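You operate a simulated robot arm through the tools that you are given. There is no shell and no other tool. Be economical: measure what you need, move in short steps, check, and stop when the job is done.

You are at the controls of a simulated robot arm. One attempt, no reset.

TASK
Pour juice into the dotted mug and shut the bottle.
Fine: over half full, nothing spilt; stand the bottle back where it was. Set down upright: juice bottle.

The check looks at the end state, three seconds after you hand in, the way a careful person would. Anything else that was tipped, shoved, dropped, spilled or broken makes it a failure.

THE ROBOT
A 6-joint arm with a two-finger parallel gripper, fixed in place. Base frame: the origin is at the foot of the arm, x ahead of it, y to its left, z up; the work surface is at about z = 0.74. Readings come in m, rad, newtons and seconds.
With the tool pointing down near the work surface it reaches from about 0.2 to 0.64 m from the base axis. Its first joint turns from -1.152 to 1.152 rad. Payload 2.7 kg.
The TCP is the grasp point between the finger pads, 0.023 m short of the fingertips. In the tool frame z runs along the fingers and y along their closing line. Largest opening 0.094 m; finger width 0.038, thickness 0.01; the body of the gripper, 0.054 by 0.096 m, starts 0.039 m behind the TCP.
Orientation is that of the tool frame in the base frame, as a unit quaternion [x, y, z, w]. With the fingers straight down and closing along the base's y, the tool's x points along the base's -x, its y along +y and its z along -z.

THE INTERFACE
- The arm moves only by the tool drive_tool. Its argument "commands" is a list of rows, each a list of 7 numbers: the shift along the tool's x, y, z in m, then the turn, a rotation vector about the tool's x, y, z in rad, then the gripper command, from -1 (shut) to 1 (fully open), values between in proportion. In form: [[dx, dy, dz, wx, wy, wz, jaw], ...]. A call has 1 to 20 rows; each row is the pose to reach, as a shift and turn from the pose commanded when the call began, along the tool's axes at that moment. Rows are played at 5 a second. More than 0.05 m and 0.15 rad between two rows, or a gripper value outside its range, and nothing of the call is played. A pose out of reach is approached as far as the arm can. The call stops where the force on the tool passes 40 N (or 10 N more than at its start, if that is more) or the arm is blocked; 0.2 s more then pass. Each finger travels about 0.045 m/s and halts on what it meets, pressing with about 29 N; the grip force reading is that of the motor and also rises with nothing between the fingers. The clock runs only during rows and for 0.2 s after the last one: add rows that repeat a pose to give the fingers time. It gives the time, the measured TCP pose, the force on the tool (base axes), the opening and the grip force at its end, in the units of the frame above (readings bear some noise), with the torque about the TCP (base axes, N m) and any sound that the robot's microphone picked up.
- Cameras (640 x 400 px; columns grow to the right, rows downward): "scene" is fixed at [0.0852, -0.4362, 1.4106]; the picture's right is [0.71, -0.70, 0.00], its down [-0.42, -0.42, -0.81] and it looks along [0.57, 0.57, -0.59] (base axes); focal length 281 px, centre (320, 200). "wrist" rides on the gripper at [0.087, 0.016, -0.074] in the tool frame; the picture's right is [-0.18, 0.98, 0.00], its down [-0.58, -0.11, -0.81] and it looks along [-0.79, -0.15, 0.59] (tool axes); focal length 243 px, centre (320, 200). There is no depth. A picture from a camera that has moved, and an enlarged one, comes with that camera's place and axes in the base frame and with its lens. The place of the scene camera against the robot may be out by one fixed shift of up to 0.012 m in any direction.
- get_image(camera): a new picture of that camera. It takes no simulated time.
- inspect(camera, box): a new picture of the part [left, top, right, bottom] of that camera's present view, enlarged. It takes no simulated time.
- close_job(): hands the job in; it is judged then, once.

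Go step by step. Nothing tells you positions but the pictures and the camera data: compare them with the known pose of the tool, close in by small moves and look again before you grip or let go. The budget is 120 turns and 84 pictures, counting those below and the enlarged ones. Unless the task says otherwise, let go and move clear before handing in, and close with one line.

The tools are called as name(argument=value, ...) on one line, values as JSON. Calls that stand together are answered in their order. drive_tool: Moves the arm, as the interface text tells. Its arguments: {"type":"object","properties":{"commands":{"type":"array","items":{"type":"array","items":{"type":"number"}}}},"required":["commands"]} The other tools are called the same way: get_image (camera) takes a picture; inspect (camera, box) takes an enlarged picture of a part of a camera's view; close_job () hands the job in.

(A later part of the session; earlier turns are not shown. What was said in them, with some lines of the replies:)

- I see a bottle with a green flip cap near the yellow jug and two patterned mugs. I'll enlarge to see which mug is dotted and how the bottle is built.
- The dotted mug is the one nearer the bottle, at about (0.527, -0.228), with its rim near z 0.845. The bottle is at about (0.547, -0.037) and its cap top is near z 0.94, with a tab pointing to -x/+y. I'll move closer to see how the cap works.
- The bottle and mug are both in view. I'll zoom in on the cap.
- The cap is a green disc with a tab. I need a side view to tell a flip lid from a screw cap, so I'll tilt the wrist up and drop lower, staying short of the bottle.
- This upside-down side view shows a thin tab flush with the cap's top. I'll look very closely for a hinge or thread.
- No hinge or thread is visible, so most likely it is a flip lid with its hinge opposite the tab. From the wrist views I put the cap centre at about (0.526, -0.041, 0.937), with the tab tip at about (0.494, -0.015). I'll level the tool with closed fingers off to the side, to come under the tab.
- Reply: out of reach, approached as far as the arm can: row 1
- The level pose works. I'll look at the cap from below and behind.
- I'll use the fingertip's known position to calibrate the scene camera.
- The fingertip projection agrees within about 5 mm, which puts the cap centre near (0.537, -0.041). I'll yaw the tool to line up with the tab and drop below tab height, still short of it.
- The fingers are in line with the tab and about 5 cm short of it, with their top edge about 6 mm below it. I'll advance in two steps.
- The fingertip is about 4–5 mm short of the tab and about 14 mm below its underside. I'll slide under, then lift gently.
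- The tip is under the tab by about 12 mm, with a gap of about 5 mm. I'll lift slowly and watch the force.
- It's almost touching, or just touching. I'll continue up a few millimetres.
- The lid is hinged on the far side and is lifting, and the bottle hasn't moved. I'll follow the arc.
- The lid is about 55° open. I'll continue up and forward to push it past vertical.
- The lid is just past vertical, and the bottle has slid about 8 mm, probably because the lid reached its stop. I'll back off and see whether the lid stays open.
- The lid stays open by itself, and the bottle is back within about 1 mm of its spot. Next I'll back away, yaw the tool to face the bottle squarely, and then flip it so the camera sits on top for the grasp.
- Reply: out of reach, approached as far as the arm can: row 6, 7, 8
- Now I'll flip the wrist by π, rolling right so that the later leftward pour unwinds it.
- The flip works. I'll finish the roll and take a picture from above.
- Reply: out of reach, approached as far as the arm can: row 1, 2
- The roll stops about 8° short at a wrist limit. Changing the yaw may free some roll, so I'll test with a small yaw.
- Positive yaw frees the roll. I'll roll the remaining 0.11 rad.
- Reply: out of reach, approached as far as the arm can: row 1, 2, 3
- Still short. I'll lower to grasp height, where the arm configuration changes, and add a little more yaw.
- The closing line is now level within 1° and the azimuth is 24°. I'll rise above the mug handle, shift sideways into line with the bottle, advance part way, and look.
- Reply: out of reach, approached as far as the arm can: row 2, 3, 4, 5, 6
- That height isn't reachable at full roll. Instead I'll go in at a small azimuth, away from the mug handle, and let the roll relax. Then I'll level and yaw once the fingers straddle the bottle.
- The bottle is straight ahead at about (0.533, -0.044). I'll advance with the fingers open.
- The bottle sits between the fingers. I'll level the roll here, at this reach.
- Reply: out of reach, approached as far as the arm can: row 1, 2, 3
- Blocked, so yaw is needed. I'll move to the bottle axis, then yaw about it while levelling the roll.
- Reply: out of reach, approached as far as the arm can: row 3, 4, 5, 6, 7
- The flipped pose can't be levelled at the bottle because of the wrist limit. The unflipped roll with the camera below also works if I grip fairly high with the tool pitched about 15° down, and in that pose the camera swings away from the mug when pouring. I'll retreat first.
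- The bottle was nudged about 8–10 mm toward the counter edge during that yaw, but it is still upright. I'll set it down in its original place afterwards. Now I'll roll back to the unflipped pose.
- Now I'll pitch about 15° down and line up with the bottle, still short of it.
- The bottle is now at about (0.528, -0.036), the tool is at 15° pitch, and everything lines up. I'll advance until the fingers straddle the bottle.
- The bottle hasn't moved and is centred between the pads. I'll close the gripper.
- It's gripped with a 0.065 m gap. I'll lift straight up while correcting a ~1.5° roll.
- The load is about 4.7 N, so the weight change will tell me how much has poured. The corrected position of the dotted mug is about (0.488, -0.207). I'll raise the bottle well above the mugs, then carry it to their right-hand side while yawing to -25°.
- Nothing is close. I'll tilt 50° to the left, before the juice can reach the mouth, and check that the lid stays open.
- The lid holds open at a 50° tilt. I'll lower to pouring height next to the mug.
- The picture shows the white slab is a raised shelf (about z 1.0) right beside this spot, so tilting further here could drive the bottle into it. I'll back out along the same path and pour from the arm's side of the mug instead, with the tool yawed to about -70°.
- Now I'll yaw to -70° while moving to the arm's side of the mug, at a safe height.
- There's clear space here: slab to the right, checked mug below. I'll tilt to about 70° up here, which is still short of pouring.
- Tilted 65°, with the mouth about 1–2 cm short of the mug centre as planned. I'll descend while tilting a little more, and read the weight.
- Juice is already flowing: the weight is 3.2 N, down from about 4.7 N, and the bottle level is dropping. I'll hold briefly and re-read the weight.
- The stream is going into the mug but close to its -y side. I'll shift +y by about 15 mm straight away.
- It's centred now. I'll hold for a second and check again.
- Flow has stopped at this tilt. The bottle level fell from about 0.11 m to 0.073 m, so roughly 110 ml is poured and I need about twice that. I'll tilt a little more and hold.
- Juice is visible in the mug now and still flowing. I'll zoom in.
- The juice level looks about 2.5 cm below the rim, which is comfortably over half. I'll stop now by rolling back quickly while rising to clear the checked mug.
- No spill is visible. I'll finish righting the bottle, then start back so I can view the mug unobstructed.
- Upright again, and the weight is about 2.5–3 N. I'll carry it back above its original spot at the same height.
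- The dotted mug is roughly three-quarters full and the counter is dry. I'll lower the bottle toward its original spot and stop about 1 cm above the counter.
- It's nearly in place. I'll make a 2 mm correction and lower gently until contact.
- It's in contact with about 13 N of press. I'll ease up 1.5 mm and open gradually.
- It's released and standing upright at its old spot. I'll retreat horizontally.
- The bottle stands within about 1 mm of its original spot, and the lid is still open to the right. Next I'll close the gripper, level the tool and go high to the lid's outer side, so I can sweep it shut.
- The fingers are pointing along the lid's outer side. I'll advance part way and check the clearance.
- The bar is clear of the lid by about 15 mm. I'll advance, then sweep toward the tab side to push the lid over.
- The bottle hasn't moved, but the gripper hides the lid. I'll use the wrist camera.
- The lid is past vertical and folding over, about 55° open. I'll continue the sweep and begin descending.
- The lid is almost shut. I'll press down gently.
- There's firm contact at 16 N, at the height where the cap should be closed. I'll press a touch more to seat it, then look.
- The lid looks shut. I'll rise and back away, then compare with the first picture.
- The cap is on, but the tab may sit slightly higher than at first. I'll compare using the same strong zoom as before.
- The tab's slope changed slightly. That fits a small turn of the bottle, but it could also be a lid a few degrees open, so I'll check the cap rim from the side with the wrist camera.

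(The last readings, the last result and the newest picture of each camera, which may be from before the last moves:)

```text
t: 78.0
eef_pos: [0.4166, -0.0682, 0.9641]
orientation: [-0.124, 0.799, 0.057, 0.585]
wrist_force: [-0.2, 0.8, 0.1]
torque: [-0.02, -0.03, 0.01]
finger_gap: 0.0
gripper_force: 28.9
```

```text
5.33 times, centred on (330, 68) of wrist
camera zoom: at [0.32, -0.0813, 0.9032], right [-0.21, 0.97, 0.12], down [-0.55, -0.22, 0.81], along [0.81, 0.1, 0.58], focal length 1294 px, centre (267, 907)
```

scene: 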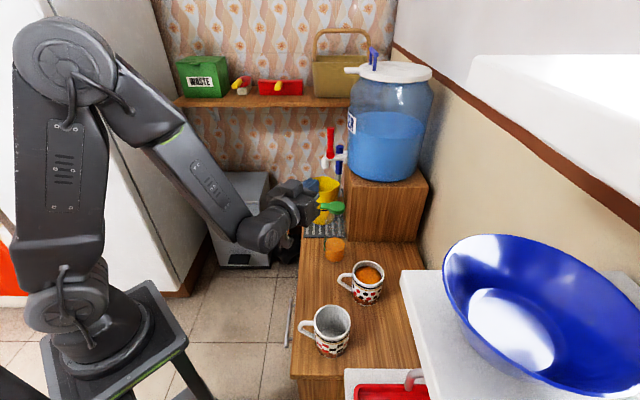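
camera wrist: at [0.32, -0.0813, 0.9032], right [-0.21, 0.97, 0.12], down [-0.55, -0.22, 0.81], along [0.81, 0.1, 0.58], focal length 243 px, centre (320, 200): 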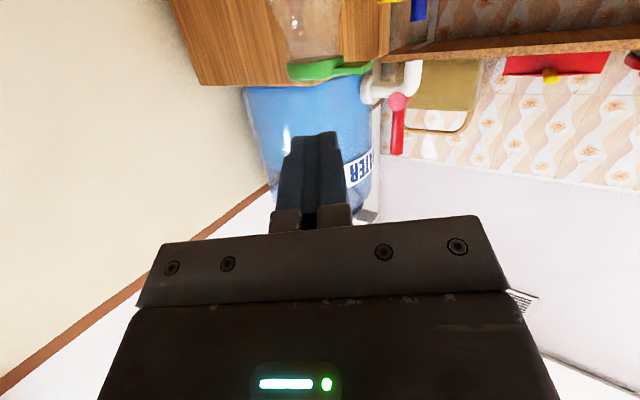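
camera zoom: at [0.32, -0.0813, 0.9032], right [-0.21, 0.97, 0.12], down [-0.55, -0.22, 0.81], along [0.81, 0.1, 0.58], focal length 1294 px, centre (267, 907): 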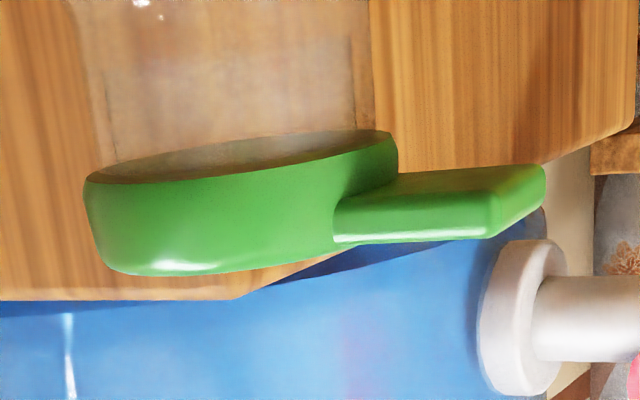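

The tab edges run level in this view, so the cap is fully shut; the change came from the bottle having turned about 10° on its axis. I'll move the arm clear and take one last look.

drive_tool(commands=[[-0.03, 0, -0.02, 0, 0, 0, -0.5], [-0.06, 0, -0.03, 0, 0, 0, 0], [-0.1, 0, -0.03, 0, 0, 0, 0.5], [-0.14, 0, -0.03, 0, 0, 0, 0.5], [-0.14, 0, -0.03, 0, 0, 0, 0.5]])

inspect(camera="scene", box=[270, 180, 450, 370])

```text
t: 79.2
eef_pos: [0.4284, -0.0545, 1.1083]
orientation: [-0.124, 0.798, 0.058, 0.586]
wrist_force: [0.6, 0.1, -0.9]
torque: [-0.04, -0.01, -0.02]
finger_gap: 0.0705
gripper_force: 0.0
```

```text
2.11 times, centred on (360, 275) of scene
camera zoom: at [0.0852, -0.4362, 1.4106], right [0.71, -0.7, 0.0], down [-0.42, -0.42, -0.81], along [0.57, 0.57, -0.59], focal length 591 px, centre (236, 42)
```

zoom: 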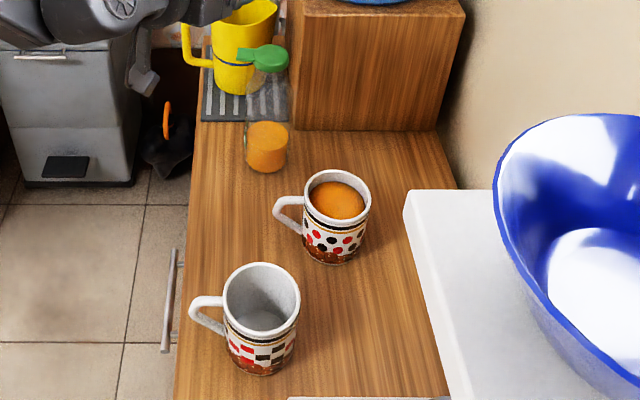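

The mug is well over half full, I see no spill, and the bottle is shut and upright in its place with the arm clear. I'm handing in.

close_job()

```text
The job is handed in.
```

I poured juice into the dotted mug to about three-quarters full with no spill visible, then closed the bottle and stood it upright within about 1 mm of its old spot, turned roughly 10° on its axis.
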